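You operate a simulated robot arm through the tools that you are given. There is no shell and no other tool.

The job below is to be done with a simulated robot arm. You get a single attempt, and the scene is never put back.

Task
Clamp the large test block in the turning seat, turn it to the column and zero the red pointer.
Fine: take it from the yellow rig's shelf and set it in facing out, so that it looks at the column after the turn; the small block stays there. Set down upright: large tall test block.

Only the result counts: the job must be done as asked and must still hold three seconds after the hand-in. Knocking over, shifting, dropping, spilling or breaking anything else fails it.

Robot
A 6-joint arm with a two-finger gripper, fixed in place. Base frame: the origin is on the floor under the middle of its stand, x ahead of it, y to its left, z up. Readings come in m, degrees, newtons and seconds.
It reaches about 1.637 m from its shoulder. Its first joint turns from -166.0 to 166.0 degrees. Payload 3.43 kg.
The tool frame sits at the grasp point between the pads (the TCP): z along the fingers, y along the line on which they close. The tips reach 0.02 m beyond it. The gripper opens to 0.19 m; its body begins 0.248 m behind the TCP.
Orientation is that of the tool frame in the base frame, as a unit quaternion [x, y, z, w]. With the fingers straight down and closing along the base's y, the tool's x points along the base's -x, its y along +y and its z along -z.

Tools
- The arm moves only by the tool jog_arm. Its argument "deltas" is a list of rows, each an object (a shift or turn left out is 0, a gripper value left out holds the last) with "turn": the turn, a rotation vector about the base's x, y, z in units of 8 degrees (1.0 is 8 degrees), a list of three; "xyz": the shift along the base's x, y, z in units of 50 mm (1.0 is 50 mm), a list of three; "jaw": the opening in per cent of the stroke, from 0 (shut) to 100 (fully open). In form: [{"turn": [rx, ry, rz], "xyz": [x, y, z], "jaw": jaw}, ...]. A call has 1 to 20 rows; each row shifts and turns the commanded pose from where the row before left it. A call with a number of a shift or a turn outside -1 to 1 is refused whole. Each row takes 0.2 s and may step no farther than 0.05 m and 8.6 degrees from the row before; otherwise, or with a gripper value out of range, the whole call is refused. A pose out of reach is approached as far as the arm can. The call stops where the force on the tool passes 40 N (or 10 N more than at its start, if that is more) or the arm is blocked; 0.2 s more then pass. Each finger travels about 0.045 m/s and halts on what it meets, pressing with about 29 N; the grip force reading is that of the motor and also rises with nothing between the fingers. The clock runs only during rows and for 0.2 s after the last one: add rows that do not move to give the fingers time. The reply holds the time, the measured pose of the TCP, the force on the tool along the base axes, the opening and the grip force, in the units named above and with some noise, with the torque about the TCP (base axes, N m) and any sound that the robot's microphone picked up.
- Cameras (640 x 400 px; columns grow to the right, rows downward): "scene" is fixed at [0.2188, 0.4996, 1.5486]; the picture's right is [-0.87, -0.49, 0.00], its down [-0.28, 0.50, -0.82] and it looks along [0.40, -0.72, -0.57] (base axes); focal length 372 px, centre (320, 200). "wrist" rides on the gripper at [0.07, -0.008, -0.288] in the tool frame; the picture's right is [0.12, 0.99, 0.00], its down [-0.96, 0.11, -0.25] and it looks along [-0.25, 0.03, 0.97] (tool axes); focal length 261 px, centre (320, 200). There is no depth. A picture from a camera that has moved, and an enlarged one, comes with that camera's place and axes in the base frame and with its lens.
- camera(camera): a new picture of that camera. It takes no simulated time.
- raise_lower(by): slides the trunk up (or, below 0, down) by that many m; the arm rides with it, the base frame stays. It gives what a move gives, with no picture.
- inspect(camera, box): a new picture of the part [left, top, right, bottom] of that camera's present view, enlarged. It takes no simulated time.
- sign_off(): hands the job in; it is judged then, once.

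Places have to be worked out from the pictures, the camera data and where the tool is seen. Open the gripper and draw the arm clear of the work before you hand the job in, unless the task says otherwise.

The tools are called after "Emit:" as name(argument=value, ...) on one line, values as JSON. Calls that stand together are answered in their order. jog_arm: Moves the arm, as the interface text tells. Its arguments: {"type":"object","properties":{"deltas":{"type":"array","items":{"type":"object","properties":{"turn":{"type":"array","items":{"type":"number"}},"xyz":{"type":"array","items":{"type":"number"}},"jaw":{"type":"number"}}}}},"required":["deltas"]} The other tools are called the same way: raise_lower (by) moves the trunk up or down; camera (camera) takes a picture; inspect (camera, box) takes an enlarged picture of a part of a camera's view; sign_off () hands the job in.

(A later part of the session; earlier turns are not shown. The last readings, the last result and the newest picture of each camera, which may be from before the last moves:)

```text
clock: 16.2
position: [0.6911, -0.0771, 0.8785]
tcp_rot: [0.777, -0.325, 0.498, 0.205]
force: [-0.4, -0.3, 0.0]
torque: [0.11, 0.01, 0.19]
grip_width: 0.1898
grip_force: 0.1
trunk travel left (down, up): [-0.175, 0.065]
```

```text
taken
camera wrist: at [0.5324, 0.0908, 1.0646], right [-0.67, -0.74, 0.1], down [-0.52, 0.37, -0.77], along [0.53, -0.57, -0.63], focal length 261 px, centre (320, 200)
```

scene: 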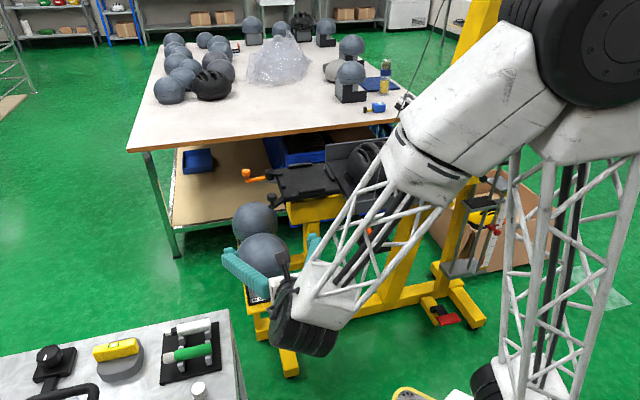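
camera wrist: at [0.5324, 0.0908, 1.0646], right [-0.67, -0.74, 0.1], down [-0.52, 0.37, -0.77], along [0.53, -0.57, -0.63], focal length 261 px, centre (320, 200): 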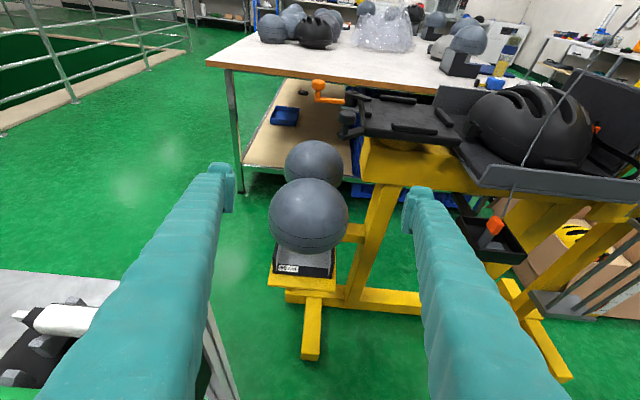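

Now zoom on the large block, and on the seat clamp from this lower angle.

Emit:
inspect(camera="wrist", box=[250, 130, 360, 300])

Emit:
inspect(camera="wrist", box=[300, 60, 480, 200])

Emit:
inspect(camera="wrist", box=[430, 60, 640, 400])

Emit:
inspect(camera="wrist", box=[400, 20, 520, 110])

```text
2.35 times, centred on (305, 215) of wrist
camera zoom: at [0.5324, 0.0908, 1.0646], right [-0.67, -0.74, 0.1], down [-0.52, 0.37, -0.77], along [0.53, -0.57, -0.63], focal length 613 px, centre (355, 165)
```

zoom: 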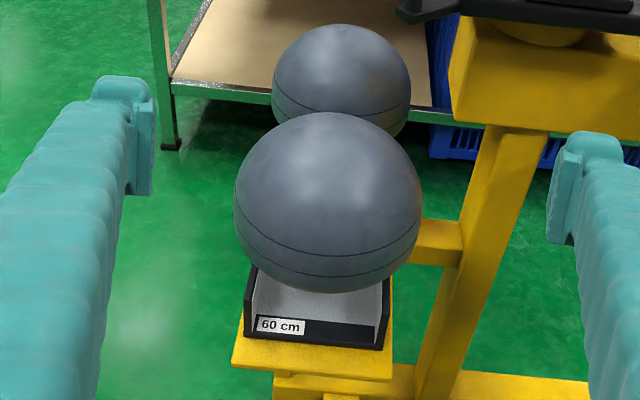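

```text
2.86 times, centred on (390, 130) of wrist
camera zoom: at [0.5324, 0.0908, 1.0646], right [-0.67, -0.74, 0.1], down [-0.52, 0.37, -0.77], along [0.53, -0.57, -0.63], focal length 745 px, centre (120, 400)
```

zoom: 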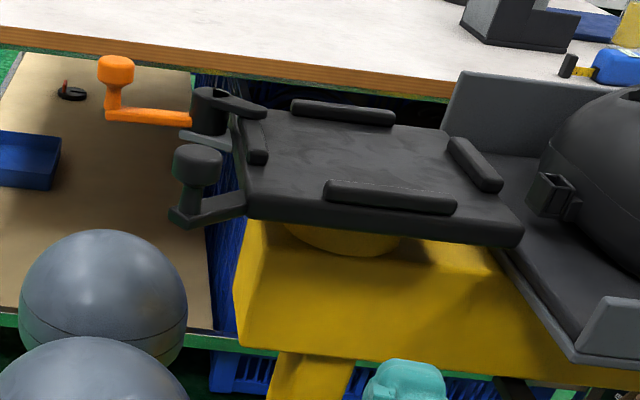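

```text
1.18 times, centred on (535, 230) of wrist
camera zoom: at [0.5324, 0.0908, 1.0646], right [-0.67, -0.74, 0.1], down [-0.52, 0.37, -0.77], along [0.53, -0.57, -0.63], focal length 307 px, centre (67, 165)
```

zoom: 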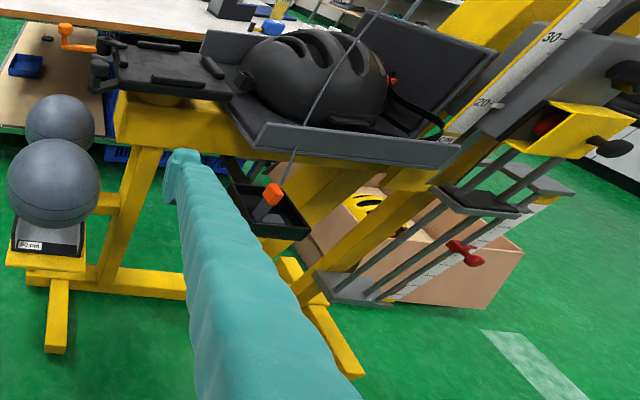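

```text
4.44 times, centred on (460, 65) of wrist
camera zoom: at [0.5324, 0.0908, 1.0646], right [-0.67, -0.74, 0.1], down [-0.52, 0.37, -0.77], along [0.53, -0.57, -0.63], focal length 1158 px, centre (-302, 800)
```

zoom: 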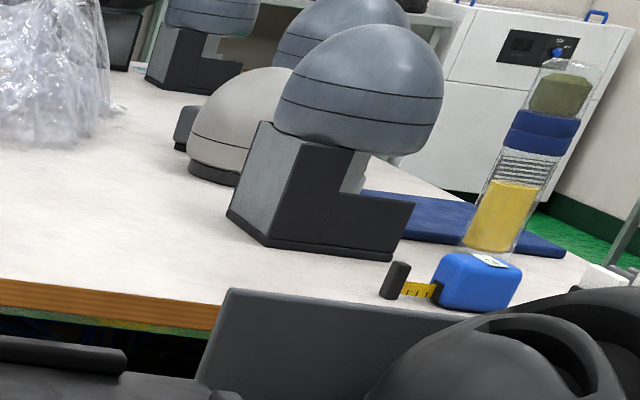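

Very informative: the plate top is at z≈0.852, toe top ≈0.878, and the block is an L-base with a back column. Let me enlarge the block's base and the seat corner further.

Emit:
inspect(camera="wrist", box=[255, 225, 345, 290])

Emit:
inspect(camera="wrist", box=[310, 70, 400, 150])

Emit:
inspect(camera="wrist", box=[560, 120, 640, 330])

```text
6.15 times, centred on (300, 258) of wrist
camera zoom: at [0.5324, 0.0908, 1.0646], right [-0.67, -0.74, 0.1], down [-0.52, 0.37, -0.77], along [0.53, -0.57, -0.63], focal length 1604 px, centre (443, -154)
```

zoom: 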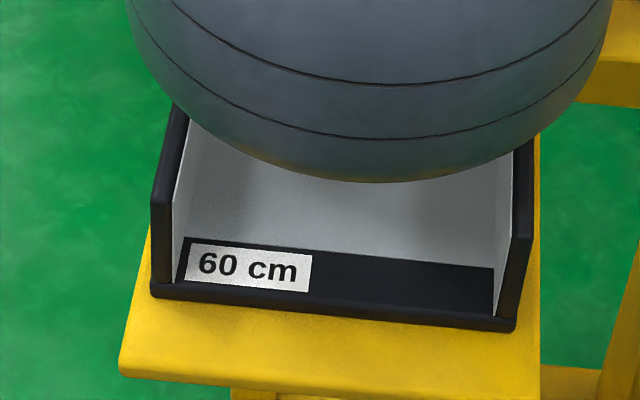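

```text
5.00 times, centred on (355, 110) of wrist
camera zoom: at [0.5324, 0.0908, 1.0646], right [-0.67, -0.74, 0.1], down [-0.52, 0.37, -0.77], along [0.53, -0.57, -0.63], focal length 1303 px, centre (145, 650)
```

zoom: 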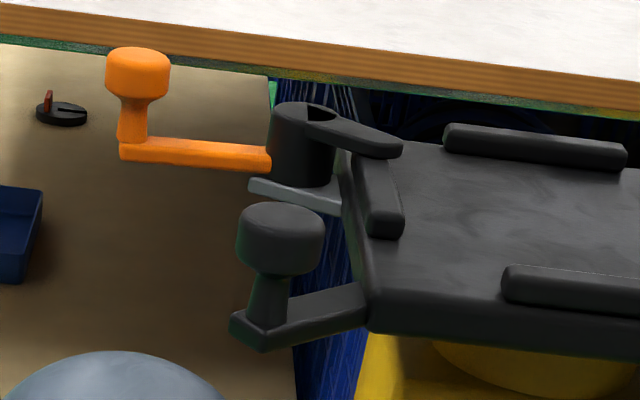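

```text
1.90 times, centred on (600, 225) of wrist
camera zoom: at [0.5324, 0.0908, 1.0646], right [-0.67, -0.74, 0.1], down [-0.52, 0.37, -0.77], along [0.53, -0.57, -0.63], focal length 496 px, centre (-213, 152)
```

zoom: 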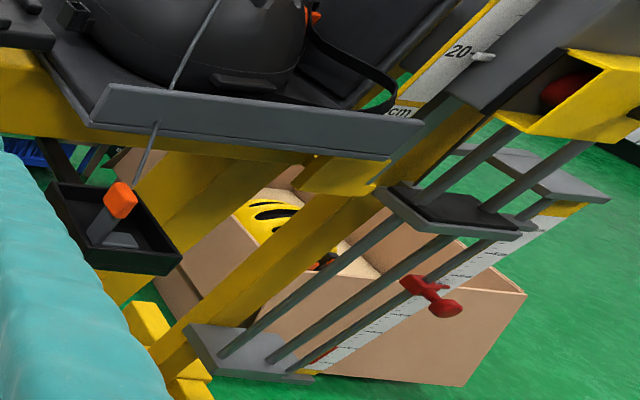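

I now have good geometry: ball centre ≈ (0.861, -0.230, 0.632), R≈0.0957, base bottom z≈0.4995, side plates 0.149 m apart and ~0.05 m tall, facing exactly 135°. Let me check the fingertip/pad shape since clearance under the ball is tight.

Emit:
inspect(camera="wrist", box=[190, 150, 250, 250])

Emit:
inspect(camera="wrist", box=[395, 170, 465, 280])

Emit:
inspect(camera="scene", box=[190, 210, 390, 370])

```text
4.00 times, centred on (220, 200) of wrist
camera zoom: at [0.5324, 0.0908, 1.0646], right [-0.67, -0.74, 0.1], down [-0.52, 0.37, -0.77], along [0.53, -0.57, -0.63], focal length 1043 px, centre (720, 200)
```

zoom: 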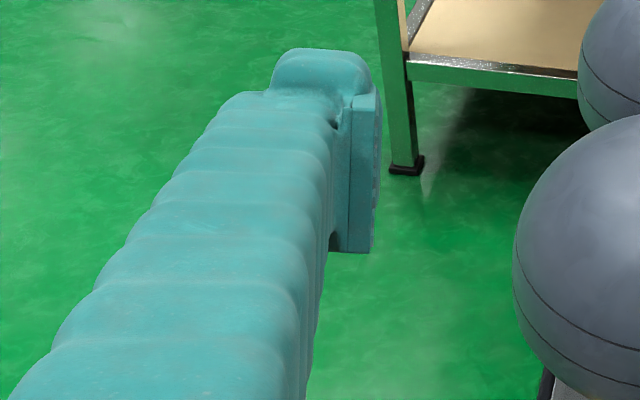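

```text
3.64 times, centred on (430, 225) of wrist
camera zoom: at [0.5324, 0.0908, 1.0646], right [-0.67, -0.74, 0.1], down [-0.52, 0.37, -0.77], along [0.53, -0.57, -0.63], focal length 948 px, centre (-80, 109)
```

zoom: 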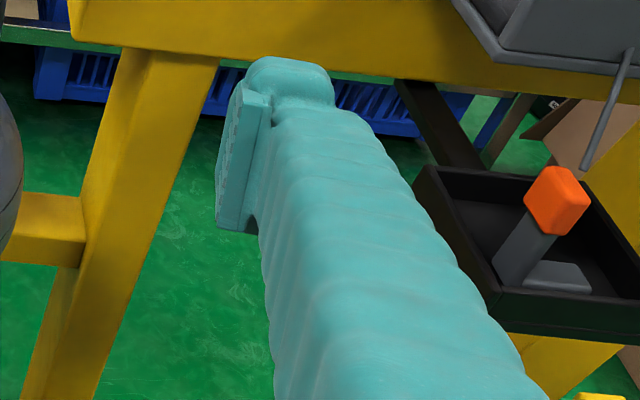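

```text
2.50 times, centred on (290, 290) of scene
camera zoom: at [0.2188, 0.4996, 1.5486], right [-0.87, -0.49, 0.0], down [-0.28, 0.5, -0.82], along [0.4, -0.72, -0.57], focal length 929 px, centre (395, -25)
```

zoom: 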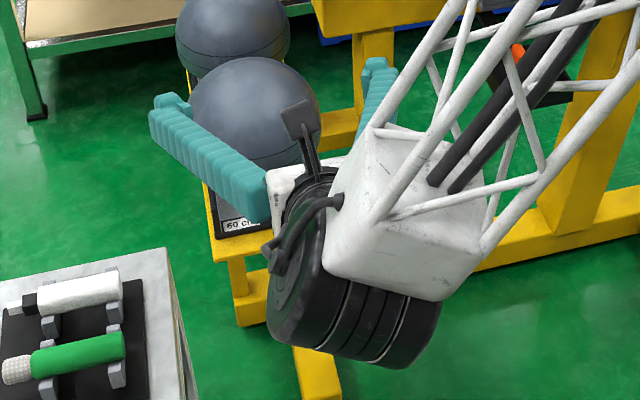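

The gripper tips are ~0.041 m tall with pads that fit below the ball if I grip the side plates ~0.047 m above the base bottom, ~0.013 m in front of centre, at the present 25° pitch. I'll move to a pre-grasp point in front of the ball (clear of the seat handle knob above) and check.

Emit:
jog_arm(deltas=[{"xyz": [0.51, -0.44, -0.4]}, {"xyz": [0.51, -0.44, -0.4]}, {"xyz": [0.51, -0.44, -0.4]}, {"xyz": [0.51, -0.44, -0.4]}, {"xyz": [0.51, -0.45, -0.4]}])

Emit:
camera(camera="wrist")

Emit:
camera(camera="scene")

```text
clock: 17.4
position: [0.8194, -0.1867, 0.779]
tcp_rot: [0.778, -0.324, 0.497, 0.205]
force: [-0.5, -0.2, 0.6]
torque: [0.11, 0.0, 0.08]
grip_width: 0.1897
grip_force: 0.1
trunk travel left (down, up): [-0.175, 0.065]
```

```text
taken
camera wrist: at [0.6615, -0.0183, 0.963], right [-0.67, -0.74, 0.11], down [-0.52, 0.37, -0.77], along [0.53, -0.57, -0.63], focal length 261 px, centre (320, 200)
```

wrist: 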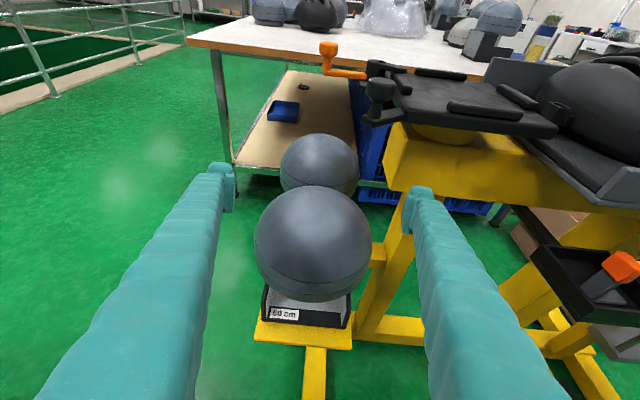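

```text
taken
```

scene: 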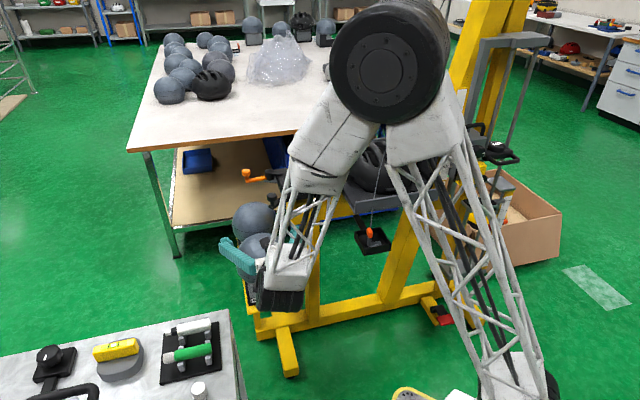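

Position reached; re-measure the block relative to the gripper from this closer view.

Emit:
inspect(camera="wrist", box=[240, 180, 400, 360])

Emit:
inspect(camera="wrist", box=[310, 40, 570, 170])

Emit:
inspect(camera="scene", box=[200, 190, 340, 330])

```text
2.22 times, centred on (320, 270) of wrist
camera zoom: at [0.6615, -0.0183, 0.963], right [-0.67, -0.74, 0.11], down [-0.52, 0.37, -0.77], along [0.53, -0.57, -0.63], focal length 579 px, centre (320, 44)
```

zoom: 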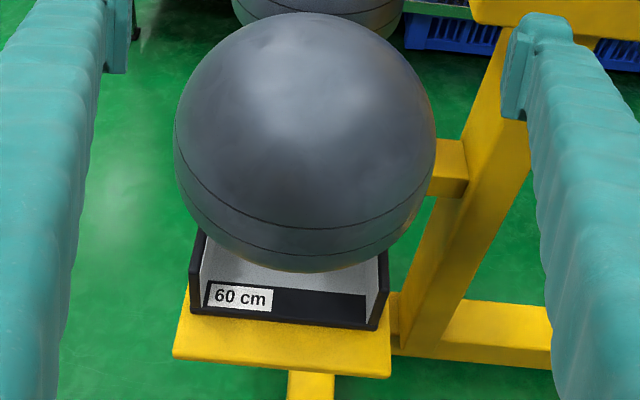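

```text
2.46 times, centred on (440, 105) of wrist
camera zoom: at [0.6615, -0.0183, 0.963], right [-0.67, -0.74, 0.11], down [-0.52, 0.37, -0.77], along [0.53, -0.57, -0.63], focal length 642 px, centre (25, 434)
```

zoom: 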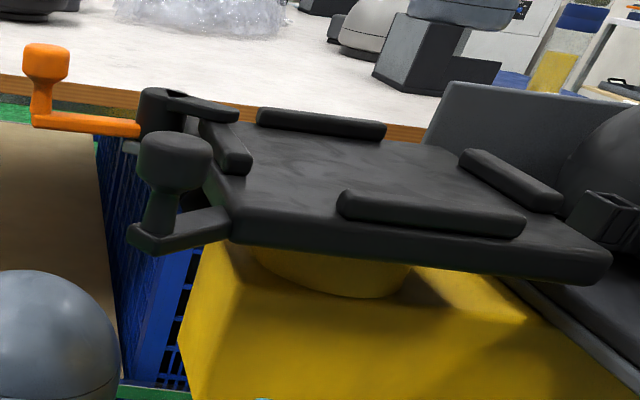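

```text
2.86 times, centred on (270, 260) of scene
camera zoom: at [0.2188, 0.4996, 1.5486], right [-0.87, -0.49, 0.0], down [-0.28, 0.5, -0.82], along [0.4, -0.72, -0.57], focal length 1062 px, centre (463, 29)
```

zoom: 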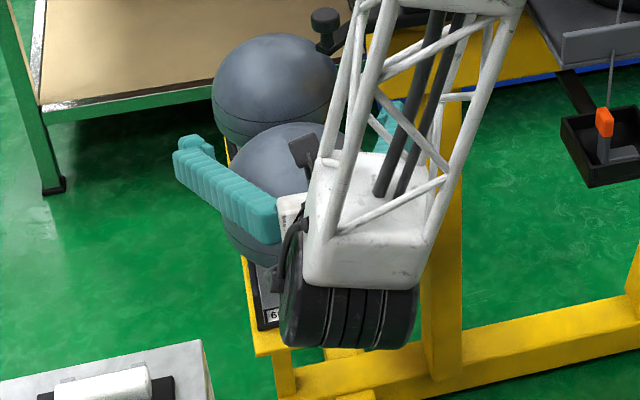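

Block centre confirmed at (0.860, -0.230) with its plates aligned; the descent column in front of the ball is clear. Descending the first half with a slight lateral correction, then checking.

Emit:
jog_arm(deltas=[{"xyz": [-0.03, -0.02, -0.6]}, {"xyz": [0, 0, -0.6]}, {"xyz": [0, 0, -0.6]}, {"xyz": [0, 0, -0.6]}])

Emit:
camera(camera="wrist")

Emit:
inspect(camera="scene", box=[160, 190, 360, 390])

```text
clock: 18.4
position: [0.8174, -0.1902, 0.6597]
tcp_rot: [0.778, -0.324, 0.498, 0.205]
force: [0.4, -0.1, 0.7]
torque: [0.11, 0.05, 0.06]
grip_width: 0.1901
grip_force: 0.1
trunk travel left (down, up): [-0.175, 0.065]
```

```text
taken
camera wrist: at [0.6588, -0.0222, 0.8445], right [-0.67, -0.74, 0.1], down [-0.52, 0.37, -0.77], along [0.53, -0.57, -0.63], focal length 261 px, centre (320, 200)
```

wrist: 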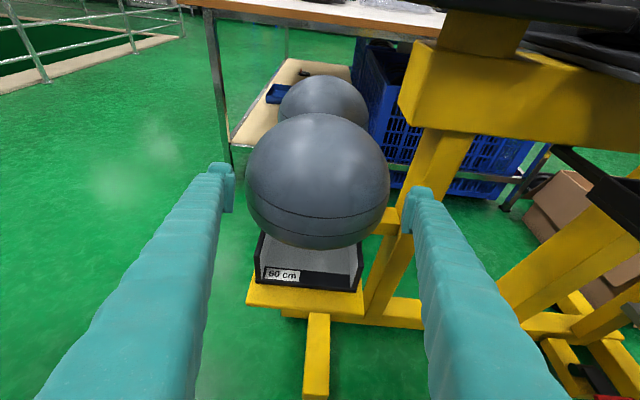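

```text
2.00 times, centred on (260, 290) of scene
camera zoom: at [0.2188, 0.4996, 1.5486], right [-0.87, -0.49, 0.0], down [-0.28, 0.5, -0.82], along [0.4, -0.72, -0.57], focal length 743 px, centre (440, 20)
```

zoom: 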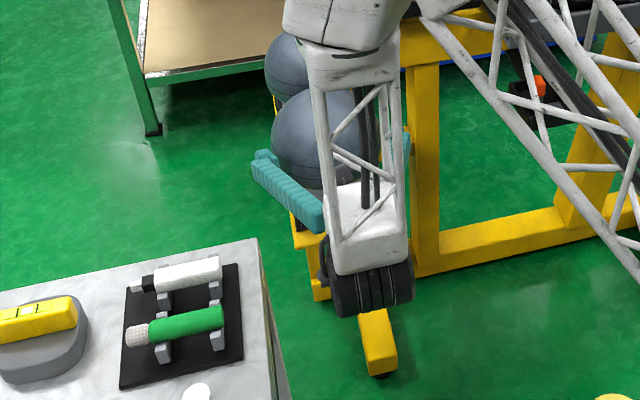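

Still clear on all sides. I'll go down the remaining ~0.113 m to the grip height, still in front of the ball.

Emit:
jog_arm(deltas=[{"xyz": [0.03, 0.03, -0.6]}, {"xyz": [0, 0, -0.6]}, {"xyz": [0, 0, -0.6]}, {"xyz": [0, 0, -0.46]}, {}])

Emit:
camera(camera="wrist")

Emit:
inspect(camera="scene", box=[160, 190, 360, 390])

```text
clock: 19.6
position: [0.8173, -0.1914, 0.5434]
tcp_rot: [0.778, -0.325, 0.497, 0.205]
force: [-0.1, 0.0, -0.2]
torque: [-0.01, 0.01, 0.0]
grip_width: 0.19
grip_force: 0.0
trunk travel left (down, up): [-0.175, 0.065]
```

```text
taken
camera wrist: at [0.6598, -0.0226, 0.7285], right [-0.67, -0.74, 0.11], down [-0.52, 0.37, -0.77], along [0.53, -0.57, -0.63], focal length 261 px, centre (320, 200)
```

wrist: 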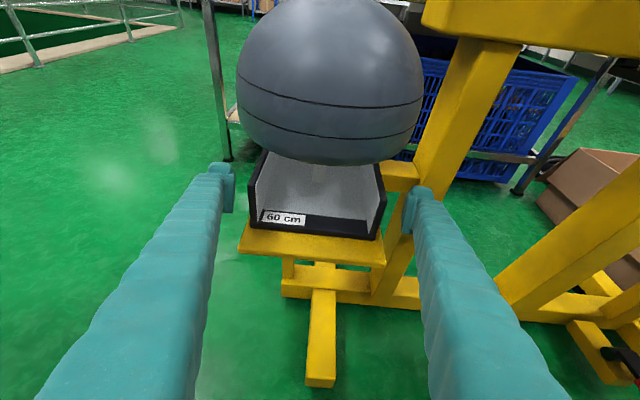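

```text
2.00 times, centred on (260, 290) of scene
camera zoom: at [0.2188, 0.4996, 1.5486], right [-0.87, -0.49, 0.0], down [-0.28, 0.5, -0.82], along [0.4, -0.72, -0.57], focal length 743 px, centre (440, 20)
```

zoom: 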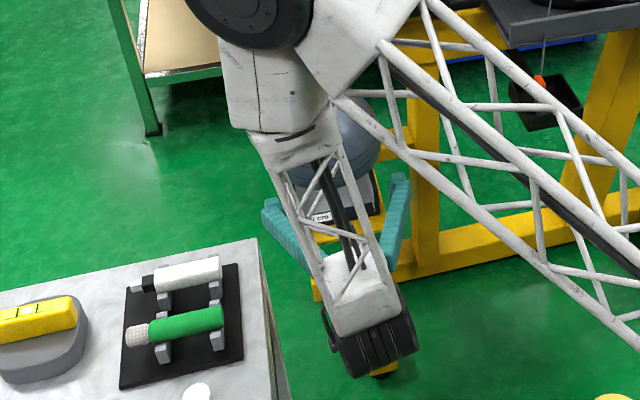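

At grip height, in front of the block. Zoom in to verify lateral centring and height of the pads relative to the side plates.

Emit:
inspect(camera="wrist", box=[205, 130, 445, 280])

```text
2.67 times, centred on (325, 205) of wrist
camera zoom: at [0.6598, -0.0226, 0.7285], right [-0.67, -0.74, 0.11], down [-0.52, 0.37, -0.77], along [0.53, -0.57, -0.63], focal length 695 px, centre (307, 187)
```

zoom: 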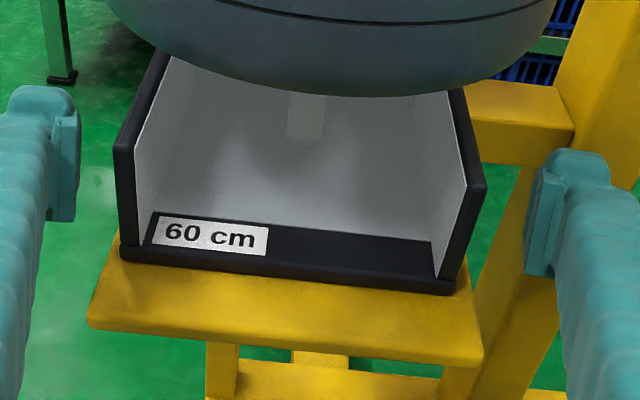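

Plates look centred within ~2 mm; base bottom ≈0.502. I raise 5 mm, shift 2 mm laterally and slide in ~45 mm beneath the ball.

Emit:
jog_arm(deltas=[{"xyz": [0.04, 0.04, 0.1]}, {"xyz": [0.21, -0.21, 0]}, {"xyz": [0.21, -0.21, 0]}, {"xyz": [0.21, -0.21, 0]}, {}])

Emit:
inspect(camera="wrist", box=[205, 130, 445, 280])

Emit:
inspect(camera="scene", box=[200, 200, 340, 340])

```text
clock: 20.8
position: [0.8514, -0.2219, 0.5492]
tcp_rot: [0.778, -0.324, 0.498, 0.206]
force: [0.7, 0.4, 0.5]
torque: [0.01, 0.0, 0.0]
grip_width: 0.19
grip_force: 0.1
trunk travel left (down, up): [-0.175, 0.065]
```

```text
2.67 times, centred on (325, 205) of wrist
camera zoom: at [0.6928, -0.0528, 0.734], right [-0.67, -0.74, 0.11], down [-0.52, 0.37, -0.77], along [0.53, -0.57, -0.63], focal length 695 px, centre (307, 187)
```

zoom: 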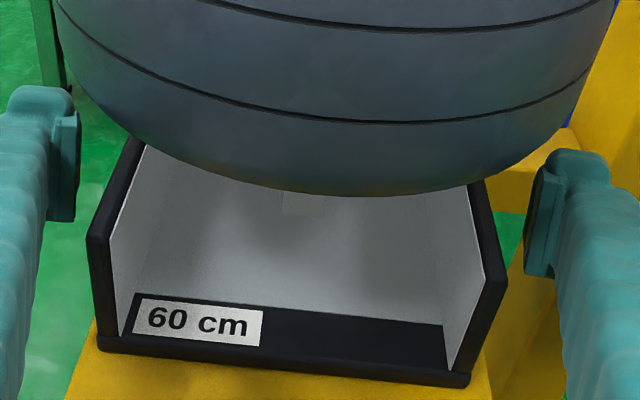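

```text
2.86 times, centred on (270, 270) of scene
camera zoom: at [0.2188, 0.4996, 1.5486], right [-0.87, -0.49, 0.0], down [-0.28, 0.5, -0.82], along [0.4, -0.72, -0.57], focal length 1062 px, centre (463, 0)
```

zoom: 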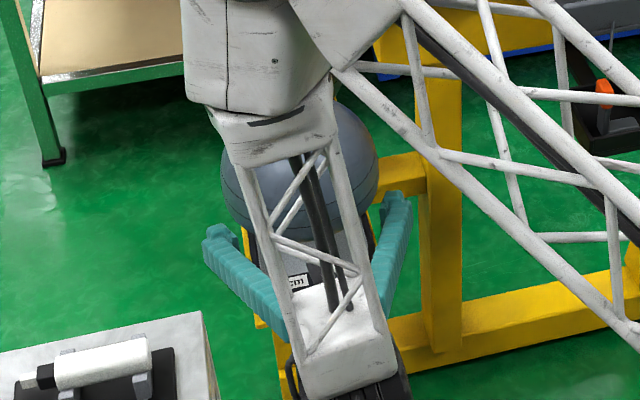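

Centred laterally, ~11 mm in front of the block centre. I lower 3 mm for extra clearance to the ball, then close the jaws onto the side plates.

Emit:
jog_arm(deltas=[{"xyz": [0, 0, -0.07]}, {"jaw": 85}, {"jaw": 80}, {"jaw": 75}, {"jaw": 60}, {"jaw": 40}, {"jaw": 40}, {}])

Emit:
inspect(camera="wrist", box=[205, 130, 445, 280])

```text
clock: 22.6
position: [0.8506, -0.2215, 0.5457]
tcp_rot: [0.778, -0.326, 0.496, 0.206]
force: [2.9, 3.0, 0.3]
torque: [0.03, -0.03, 0.09]
grip_width: 0.1608
grip_force: 29.0
trunk travel left (down, up): [-0.175, 0.065]
```

```text
2.67 times, centred on (325, 205) of wrist
camera zoom: at [0.6928, -0.0524, 0.7314], right [-0.67, -0.74, 0.11], down [-0.52, 0.37, -0.77], along [0.53, -0.57, -0.63], focal length 695 px, centre (307, 187)
```

zoom: 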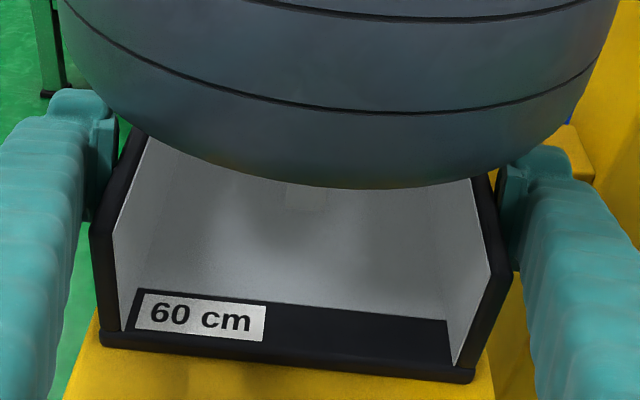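

The jaws stopped at 0.161 m — wider than the plates (≈0.149), so the pad tops likely touched the underside of the head. Zooming in to see the contacts.

Emit:
inspect(camera="wrist", box=[215, 150, 275, 225])

Emit:
inspect(camera="wrist", box=[375, 170, 435, 245])

```text
5.33 times, centred on (245, 188) of wrist
camera zoom: at [0.6928, -0.0524, 0.7314], right [-0.67, -0.74, 0.11], down [-0.52, 0.37, -0.77], along [0.53, -0.57, -0.63], focal length 1390 px, centre (720, 267)
```

zoom: 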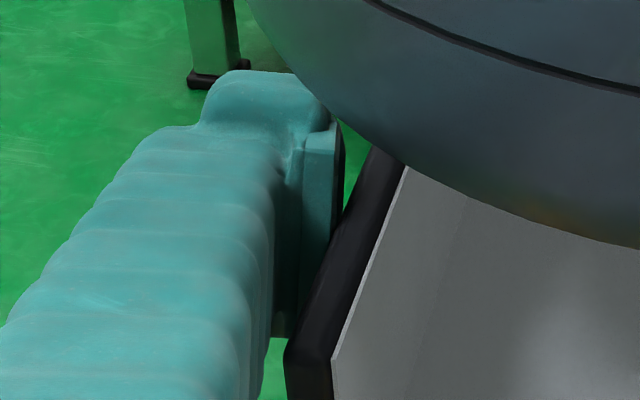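

```text
5.33 times, centred on (405, 208) of wrist
camera zoom: at [0.6928, -0.0524, 0.7314], right [-0.67, -0.74, 0.11], down [-0.52, 0.37, -0.77], along [0.53, -0.57, -0.63], focal length 1390 px, centre (-133, 160)
```

zoom: 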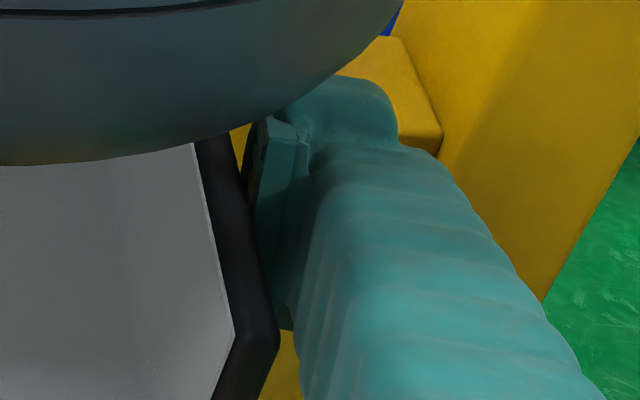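

The pads touched the bulging underside of the head rather than the plates. I'll reopen, back off ~13 mm toward the front where the head curves away, and close again.

Emit:
jog_arm(deltas=[{"jaw": 100}, {"jaw": 100}, {"jaw": 100}, {"xyz": [-0.09, 0.09, 0.0]}, {"xyz": [-0.09, 0.09, 0.02]}, {}])

Emit:
inspect(camera="wrist", box=[205, 130, 445, 280])

```text
clock: 24.0
position: [0.8409, -0.2115, 0.5477]
tcp_rot: [0.779, -0.325, 0.496, 0.205]
force: [-0.6, 0.0, 0.0]
torque: [0.02, 0.01, -0.01]
grip_width: 0.19
grip_force: 0.1
trunk travel left (down, up): [-0.175, 0.065]
```

```text
2.67 times, centred on (325, 205) of wrist
camera zoom: at [0.684, -0.0423, 0.7328], right [-0.67, -0.74, 0.11], down [-0.52, 0.37, -0.77], along [0.53, -0.57, -0.63], focal length 695 px, centre (307, 187)
```

zoom: 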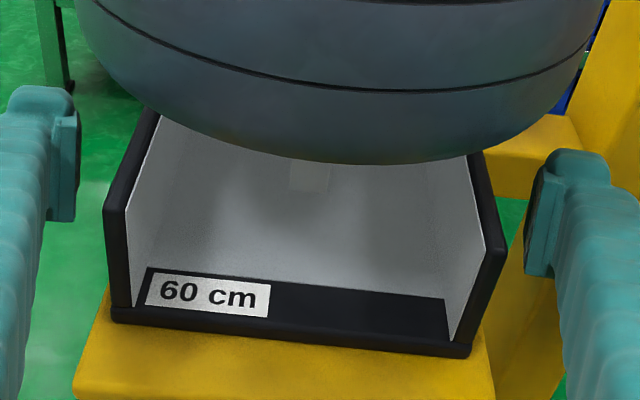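

Now ~26 mm in front of centre. Closing again onto the plates.

Emit:
jog_arm(deltas=[{"jaw": 85}, {"jaw": 80}, {"jaw": 70}, {"jaw": 50}, {"jaw": 40}, {"jaw": 40}, {}])

Emit:
inspect(camera="wrist", box=[205, 130, 445, 280])

Emit:
inspect(camera="wrist", box=[215, 150, 275, 225])

```text
clock: 25.6
position: [0.8419, -0.212, 0.5476]
tcp_rot: [0.779, -0.326, 0.495, 0.206]
force: [-3.8, -1.1, -0.3]
torque: [-0.29, 0.33, -0.16]
grip_width: 0.1611
grip_force: 28.5
trunk travel left (down, up): [-0.175, 0.065]
```

```text
2.67 times, centred on (325, 205) of wrist
camera zoom: at [0.684, -0.0426, 0.7328], right [-0.67, -0.74, 0.11], down [-0.52, 0.37, -0.77], along [0.53, -0.57, -0.63], focal length 695 px, centre (307, 187)
```

zoom: 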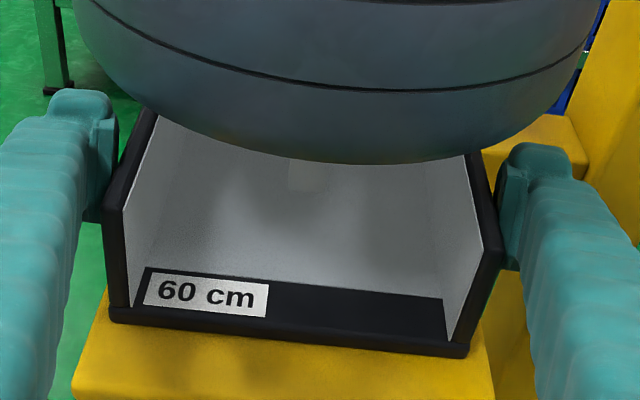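

```text
5.33 times, centred on (245, 188) of wrist
camera zoom: at [0.684, -0.0426, 0.7328], right [-0.67, -0.74, 0.11], down [-0.52, 0.37, -0.77], along [0.53, -0.57, -0.63], focal length 1390 px, centre (720, 267)
```

zoom: 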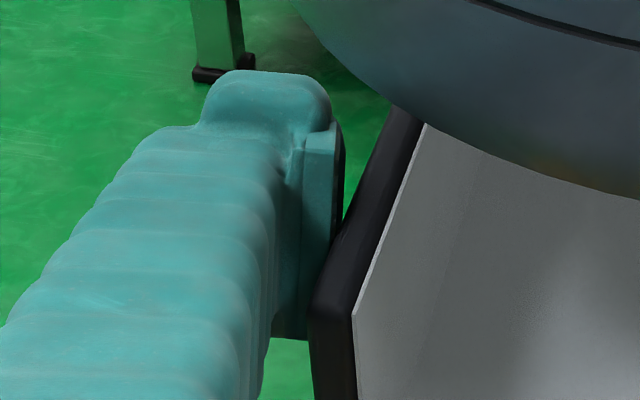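

The jaws stop at the same 0.161 m, now clearly away from the head, with steady 29 N — so it is holding the side plates. I'll test with a very small lift (5 mm) and read the load.

Emit:
jog_arm(deltas=[{"xyz": [0, 0, 0.05], "jaw": 30}, {"xyz": [0, 0, 0.05]}, {}, {}])

Emit:
inspect(camera="wrist", box=[205, 130, 445, 280])

Emit:
inspect(camera="scene", box=[200, 200, 340, 340])

```text
clock: 26.6
position: [0.8424, -0.2119, 0.5534]
tcp_rot: [0.778, -0.326, 0.496, 0.207]
force: [0.1, -0.3, -10.4]
torque: [0.21, 0.18, -0.03]
grip_width: 0.161
grip_force: 29.4
trunk travel left (down, up): [-0.175, 0.065]
```

```text
2.67 times, centred on (325, 205) of wrist
camera zoom: at [0.6843, -0.0429, 0.7383], right [-0.67, -0.74, 0.11], down [-0.53, 0.37, -0.77], along [0.53, -0.57, -0.63], focal length 695 px, centre (307, 187)
```

zoom: 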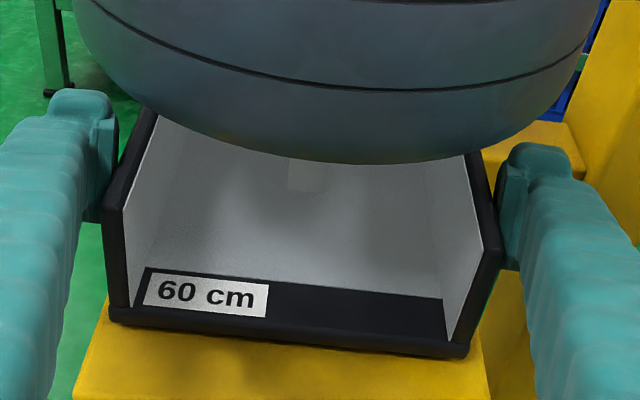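

```text
2.86 times, centred on (270, 270) of scene
camera zoom: at [0.2188, 0.4996, 1.5486], right [-0.87, -0.49, 0.0], down [-0.28, 0.5, -0.82], along [0.4, -0.72, -0.57], focal length 1062 px, centre (463, 0)
```

zoom: 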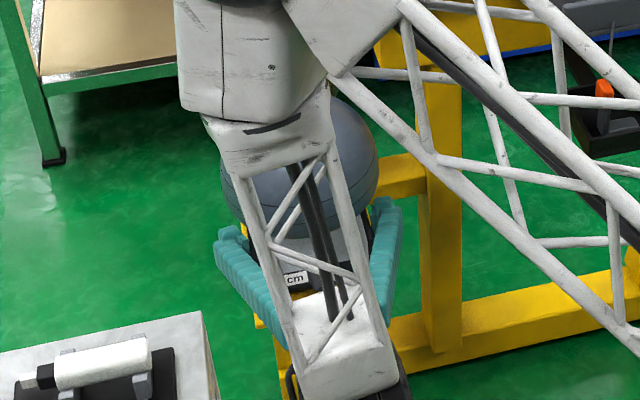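

Lift succeeded: the block (≈1.06 kg, CoM ~26 mm behind the TCP) is steady in the grip and didn't tilt. Next I raise it slightly, then draw it straight forward from under the seat's handle before lifting higher.

Emit:
jog_arm(deltas=[{"xyz": [0, 0, 0.3]}, {"xyz": [0, 0, 0.3]}, {"xyz": [-0.3, 0.25, 0.1]}, {"xyz": [-0.4, 0.3, 0.1]}, {"xyz": [-0.4, 0.3, 0.1]}, {"xyz": [-0.4, 0.3, 0.1]}, {"xyz": [-0.4, 0.3, 0.1]}, {"xyz": [-0.4, 0.3, 0.1]}, {}])

Emit:
camera(camera="wrist")

Emit:
camera(camera="scene")

```text
clock: 28.6
position: [0.776, -0.1065, 0.6106]
tcp_rot: [0.778, -0.326, 0.495, 0.207]
force: [0.1, -0.2, -10.5]
torque: [0.22, 0.24, 0.02]
grip_width: 0.1607
grip_force: 29.7
out of reach, approached as far as the arm can: row 5, 6, 7, 8
trunk travel left (down, up): [-0.175, 0.065]
```

```text
taken
camera wrist: at [0.6185, 0.0626, 0.7954], right [-0.67, -0.73, 0.11], down [-0.52, 0.37, -0.77], along [0.52, -0.57, -0.63], focal length 261 px, centre (320, 200)
```

wrist: 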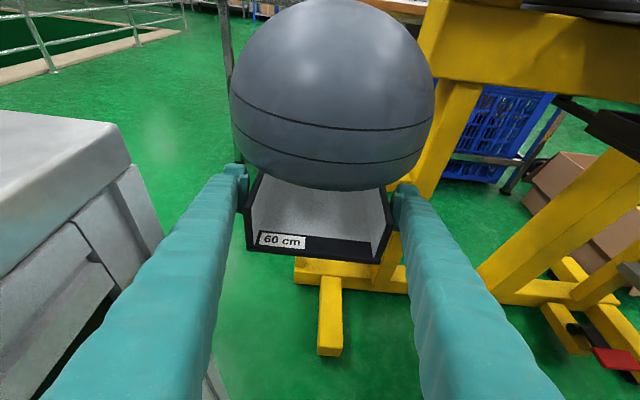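

```text
taken
```

scene: 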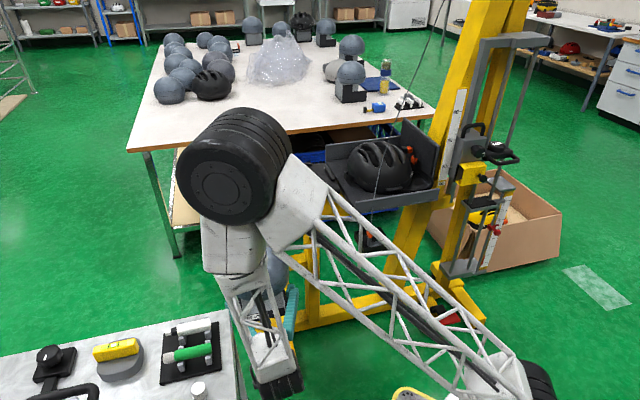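

The arm is folded to its near limit, and the left finger is close to the bench end. I'll ease away from the bench (toward -x,-y) while rising a little.

Emit:
jog_arm(deltas=[{"xyz": [-0.1, -0.3, 0.3]}, {"xyz": [-0.1, -0.3, 0.4]}, {"xyz": [-0.1, -0.2, 0.5]}])

Emit:
camera(camera="wrist")

```text
clock: 29.4
position: [0.7829, -0.1381, 0.6694]
tcp_rot: [0.778, -0.327, 0.495, 0.208]
force: [0.8, 1.2, -12.1]
torque: [0.15, 0.22, -0.07]
grip_width: 0.1608
grip_force: 28.8
out of reach, approached as far as the arm can: row 1, 2, 3
trunk travel left (down, up): [-0.175, 0.065]
```

```text
taken
camera wrist: at [0.6267, 0.0317, 0.8553], right [-0.67, -0.73, 0.11], down [-0.53, 0.37, -0.77], along [0.52, -0.57, -0.63], focal length 261 px, centre (320, 200)
```

wrist: 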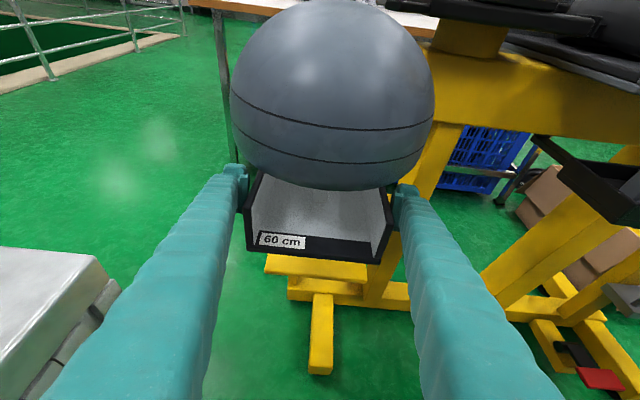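

Now clear of the bench. I continue rising while easing forward, to keep the head clear of the seat's handle knob.

Emit:
jog_arm(deltas=[{"xyz": [-0.35, 0.3, 0.4]}, {"xyz": [-0.35, 0.3, 0.5]}])

Emit:
camera(camera="wrist")

Emit:
camera(camera="scene")

```text
clock: 30.0
position: [0.7636, -0.103, 0.7182]
tcp_rot: [0.779, -0.327, 0.494, 0.207]
force: [0.5, 0.3, -12.3]
torque: [0.16, 0.22, -0.01]
grip_width: 0.1607
grip_force: 29.3
out of reach, approached as far as the arm can: row 1, 2
trunk travel left (down, up): [-0.175, 0.065]
```

```text
taken
camera wrist: at [0.6077, 0.0662, 0.9039], right [-0.67, -0.73, 0.11], down [-0.53, 0.37, -0.77], along [0.52, -0.57, -0.63], focal length 261 px, centre (320, 200)
```

wrist: 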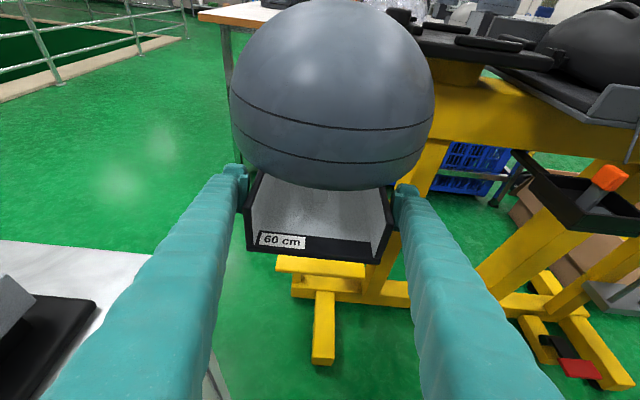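

```text
taken
```

scene: 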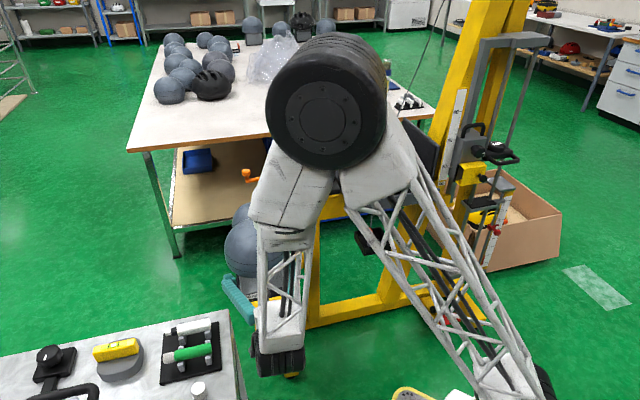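

Clear of the handle now. Lifting straight up.

Emit:
jog_arm(deltas=[{"xyz": [0, 0, 0.7]}, {"xyz": [0, 0, 0.8]}, {"xyz": [0, 0, 0.8]}, {"xyz": [0, 0, 0.8]}, {"xyz": [0, 0, 0.8]}, {"xyz": [0, 0, 0.8]}, {"xyz": [0, 0, 0.8]}, {}])

Emit:
camera(camera="scene")

Emit:
camera(camera="wrist")

```text
clock: 31.8
position: [0.7665, -0.1079, 0.9911]
tcp_rot: [0.778, -0.325, 0.496, 0.206]
force: [0.6, 0.1, -10.9]
torque: [0.22, 0.23, -0.02]
grip_width: 0.1608
grip_force: 29.0
trunk travel left (down, up): [-0.175, 0.065]
```

```text
taken
```

scene: 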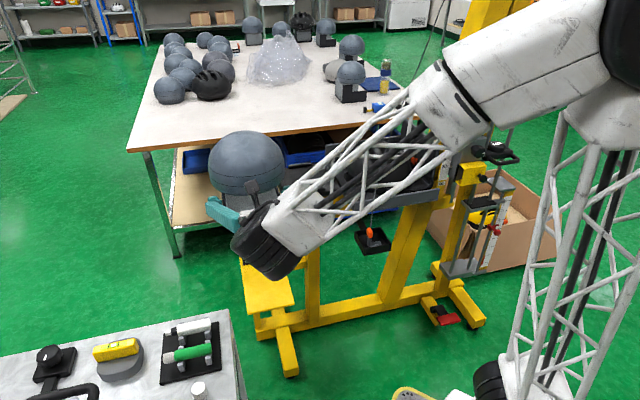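

```text
taken
camera wrist: at [0.6098, 0.061, 1.1768], right [-0.67, -0.74, 0.11], down [-0.52, 0.37, -0.77], along [0.53, -0.57, -0.63], focal length 261 px, centre (320, 200)
```

wrist: 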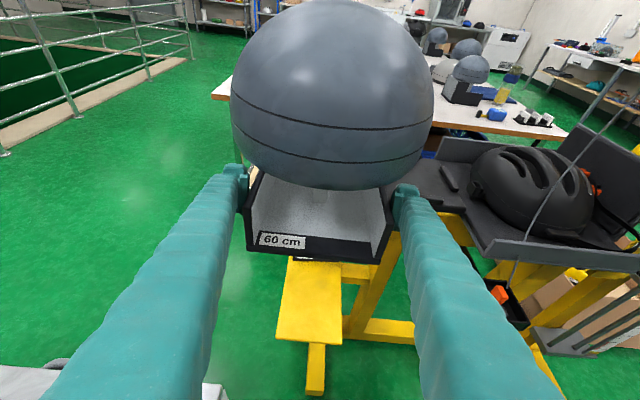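

Block is lifted well clear and steady. Now I rotate the tool −90° about vertical (so the face turns from the bench side to "out") while drifting toward the seat, in two halves.

Emit:
jog_arm(deltas=[{"xyz": [0, -0.19, 0.04], "turn": [0, 0, -0.625]}, {"xyz": [0, -0.19, 0.04], "turn": [0, 0, -0.625]}, {"xyz": [0, -0.19, 0.04], "turn": [0, 0, -0.625]}, {"xyz": [0, -0.19, 0.04], "turn": [0, 0, -0.625]}, {"xyz": [0, -0.19, 0.04], "turn": [0, 0, -0.625]}, {"xyz": [0, -0.19, 0.04], "turn": [0, 0, -0.625]}, {"xyz": [0, -0.19, 0.04], "turn": [0, 0, -0.625]}, {"xyz": [0, -0.19, 0.04], "turn": [0, 0, -0.625]}, {"xyz": [0, -0.19, 0.04], "turn": [0, 0, -0.625]}])

Emit:
camera(camera="scene")

Emit:
camera(camera="wrist")

```text
clock: 33.8
position: [0.7644, -0.1911, 1.0124]
tcp_rot: [-0.594, 0.598, -0.38, -0.381]
force: [-0.4, 0.0, -9.4]
torque: [0.41, -0.08, 0.1]
grip_width: 0.1609
grip_force: 28.9
trunk travel left (down, up): [-0.175, 0.065]
```

```text
taken
```

scene: 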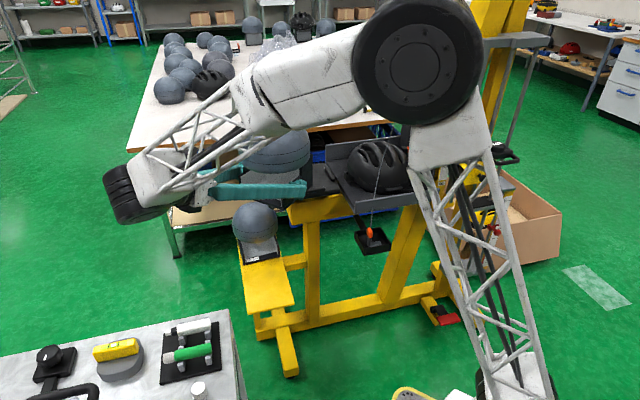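

```text
taken
camera wrist: at [0.7729, 0.0396, 1.1971], right [-0.99, -0.05, 0.11], down [-0.11, 0.63, -0.77], along [-0.03, -0.77, -0.63], focal length 261 px, centre (320, 200)
```

wrist: 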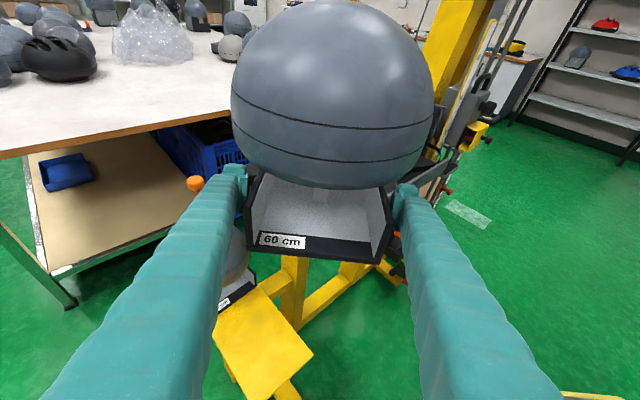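

Halfway (facing +y), small block still in place on the shelf. Continuing the second half.

Emit:
jog_arm(deltas=[{"xyz": [0, -0.19, 0.04], "turn": [0, 0, -0.625]}, {"xyz": [0, -0.19, 0.04], "turn": [0, 0, -0.625]}, {"xyz": [0, -0.19, 0.04], "turn": [0, 0, -0.625]}, {"xyz": [0, -0.19, 0.04], "turn": [0, 0, -0.625]}, {"xyz": [0, -0.19, 0.04], "turn": [0, 0, -0.625]}, {"xyz": [0, -0.19, 0.04], "turn": [0, 0, -0.625]}, {"xyz": [0, -0.19, 0.04], "turn": [0, 0, -0.625]}, {"xyz": [0, -0.19, 0.04], "turn": [0, 0, -0.625]}, {"xyz": [0, -0.19, 0.04], "turn": [0, 0, -0.625]}, {}])

Emit:
camera(camera="scene")

Emit:
camera(camera="wrist")

```text
clock: 36.0
position: [0.7552, -0.2833, 1.0185]
tcp_rot: [-0.324, 0.78, -0.21, -0.492]
force: [-0.2, 0.0, -11.9]
torque: [0.24, -0.23, -0.01]
grip_width: 0.1607
grip_force: 29.3
out of reach, approached as far as the arm can: row 9
trunk travel left (down, up): [-0.175, 0.065]
```

```text
taken
```

scene: 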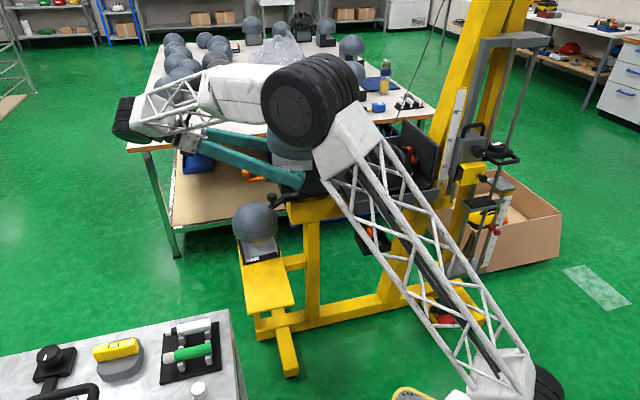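

```text
taken
camera wrist: at [0.921, -0.1258, 1.2055], right [-0.74, 0.66, 0.1], down [0.37, 0.53, -0.76], along [-0.56, -0.53, -0.64], focal length 261 px, centre (320, 200)
```

wrist: 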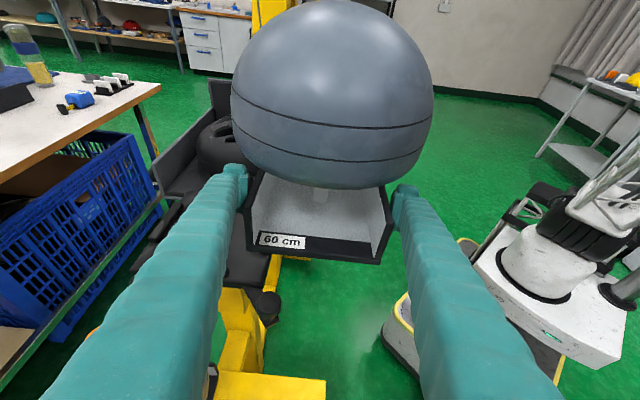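

Orientation reached (facing ≈45°, "out"). Moving over the seat centre at safe height now: TCP target ≈ (0.836, -0.437).

Emit:
jog_arm(deltas=[{"xyz": [0.32, -0.6, 0], "turn": [0, 0, -0.07]}, {"xyz": [0.32, -0.6, 0]}, {"xyz": [0.32, -0.6, 0]}, {"xyz": [0.32, -0.6, 0]}, {"xyz": [0.32, -0.68, 0]}, {}])

Emit:
camera(camera="scene")

Emit:
camera(camera="wrist")

```text
clock: 37.4
position: [0.8316, -0.4396, 1.017]
tcp_rot: [-0.319, 0.781, -0.206, -0.496]
force: [0.1, 0.2, -11.2]
torque: [0.21, -0.19, -0.02]
grip_width: 0.1606
grip_force: 28.9
out of reach, approached as far as the arm can: row 1
trunk travel left (down, up): [-0.175, 0.065]
```

```text
taken
```

scene: 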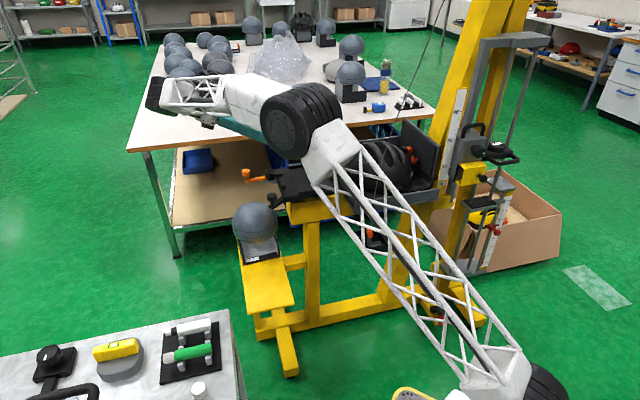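

```text
taken
camera wrist: at [1.0005, -0.283, 1.2031], right [-0.73, 0.67, 0.1], down [0.37, 0.52, -0.77], along [-0.57, -0.52, -0.63], focal length 261 px, centre (320, 200)
```

wrist: 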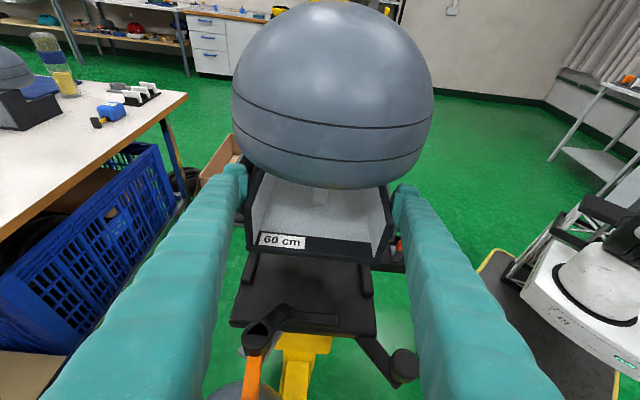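

Above the seat. Zooming in to check the alignment of the block base against the seat's bars in the same view.

Emit:
inspect(camera="wrist", box=[220, 220, 440, 390])

Emit:
inspect(camera="scene", box=[220, 80, 440, 240])

```text
2.35 times, centred on (330, 305) of wrist
camera zoom: at [1.0005, -0.283, 1.2031], right [-0.73, 0.67, 0.1], down [0.37, 0.52, -0.77], along [-0.57, -0.52, -0.63], focal length 613 px, centre (296, -47)
```

zoom: 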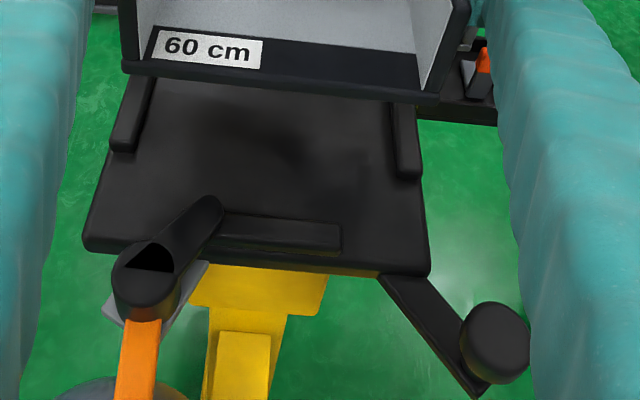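

```text
2.50 times, centred on (330, 160) of scene
camera zoom: at [0.2188, 0.4996, 1.5486], right [-0.87, -0.49, 0.0], down [-0.28, 0.5, -0.82], along [0.4, -0.72, -0.57], focal length 929 px, centre (295, 300)
```

zoom: 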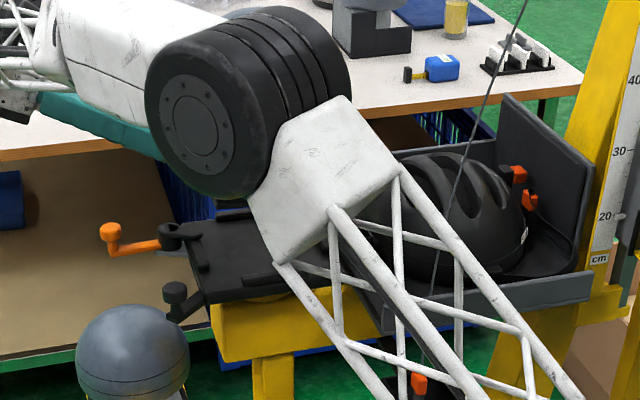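

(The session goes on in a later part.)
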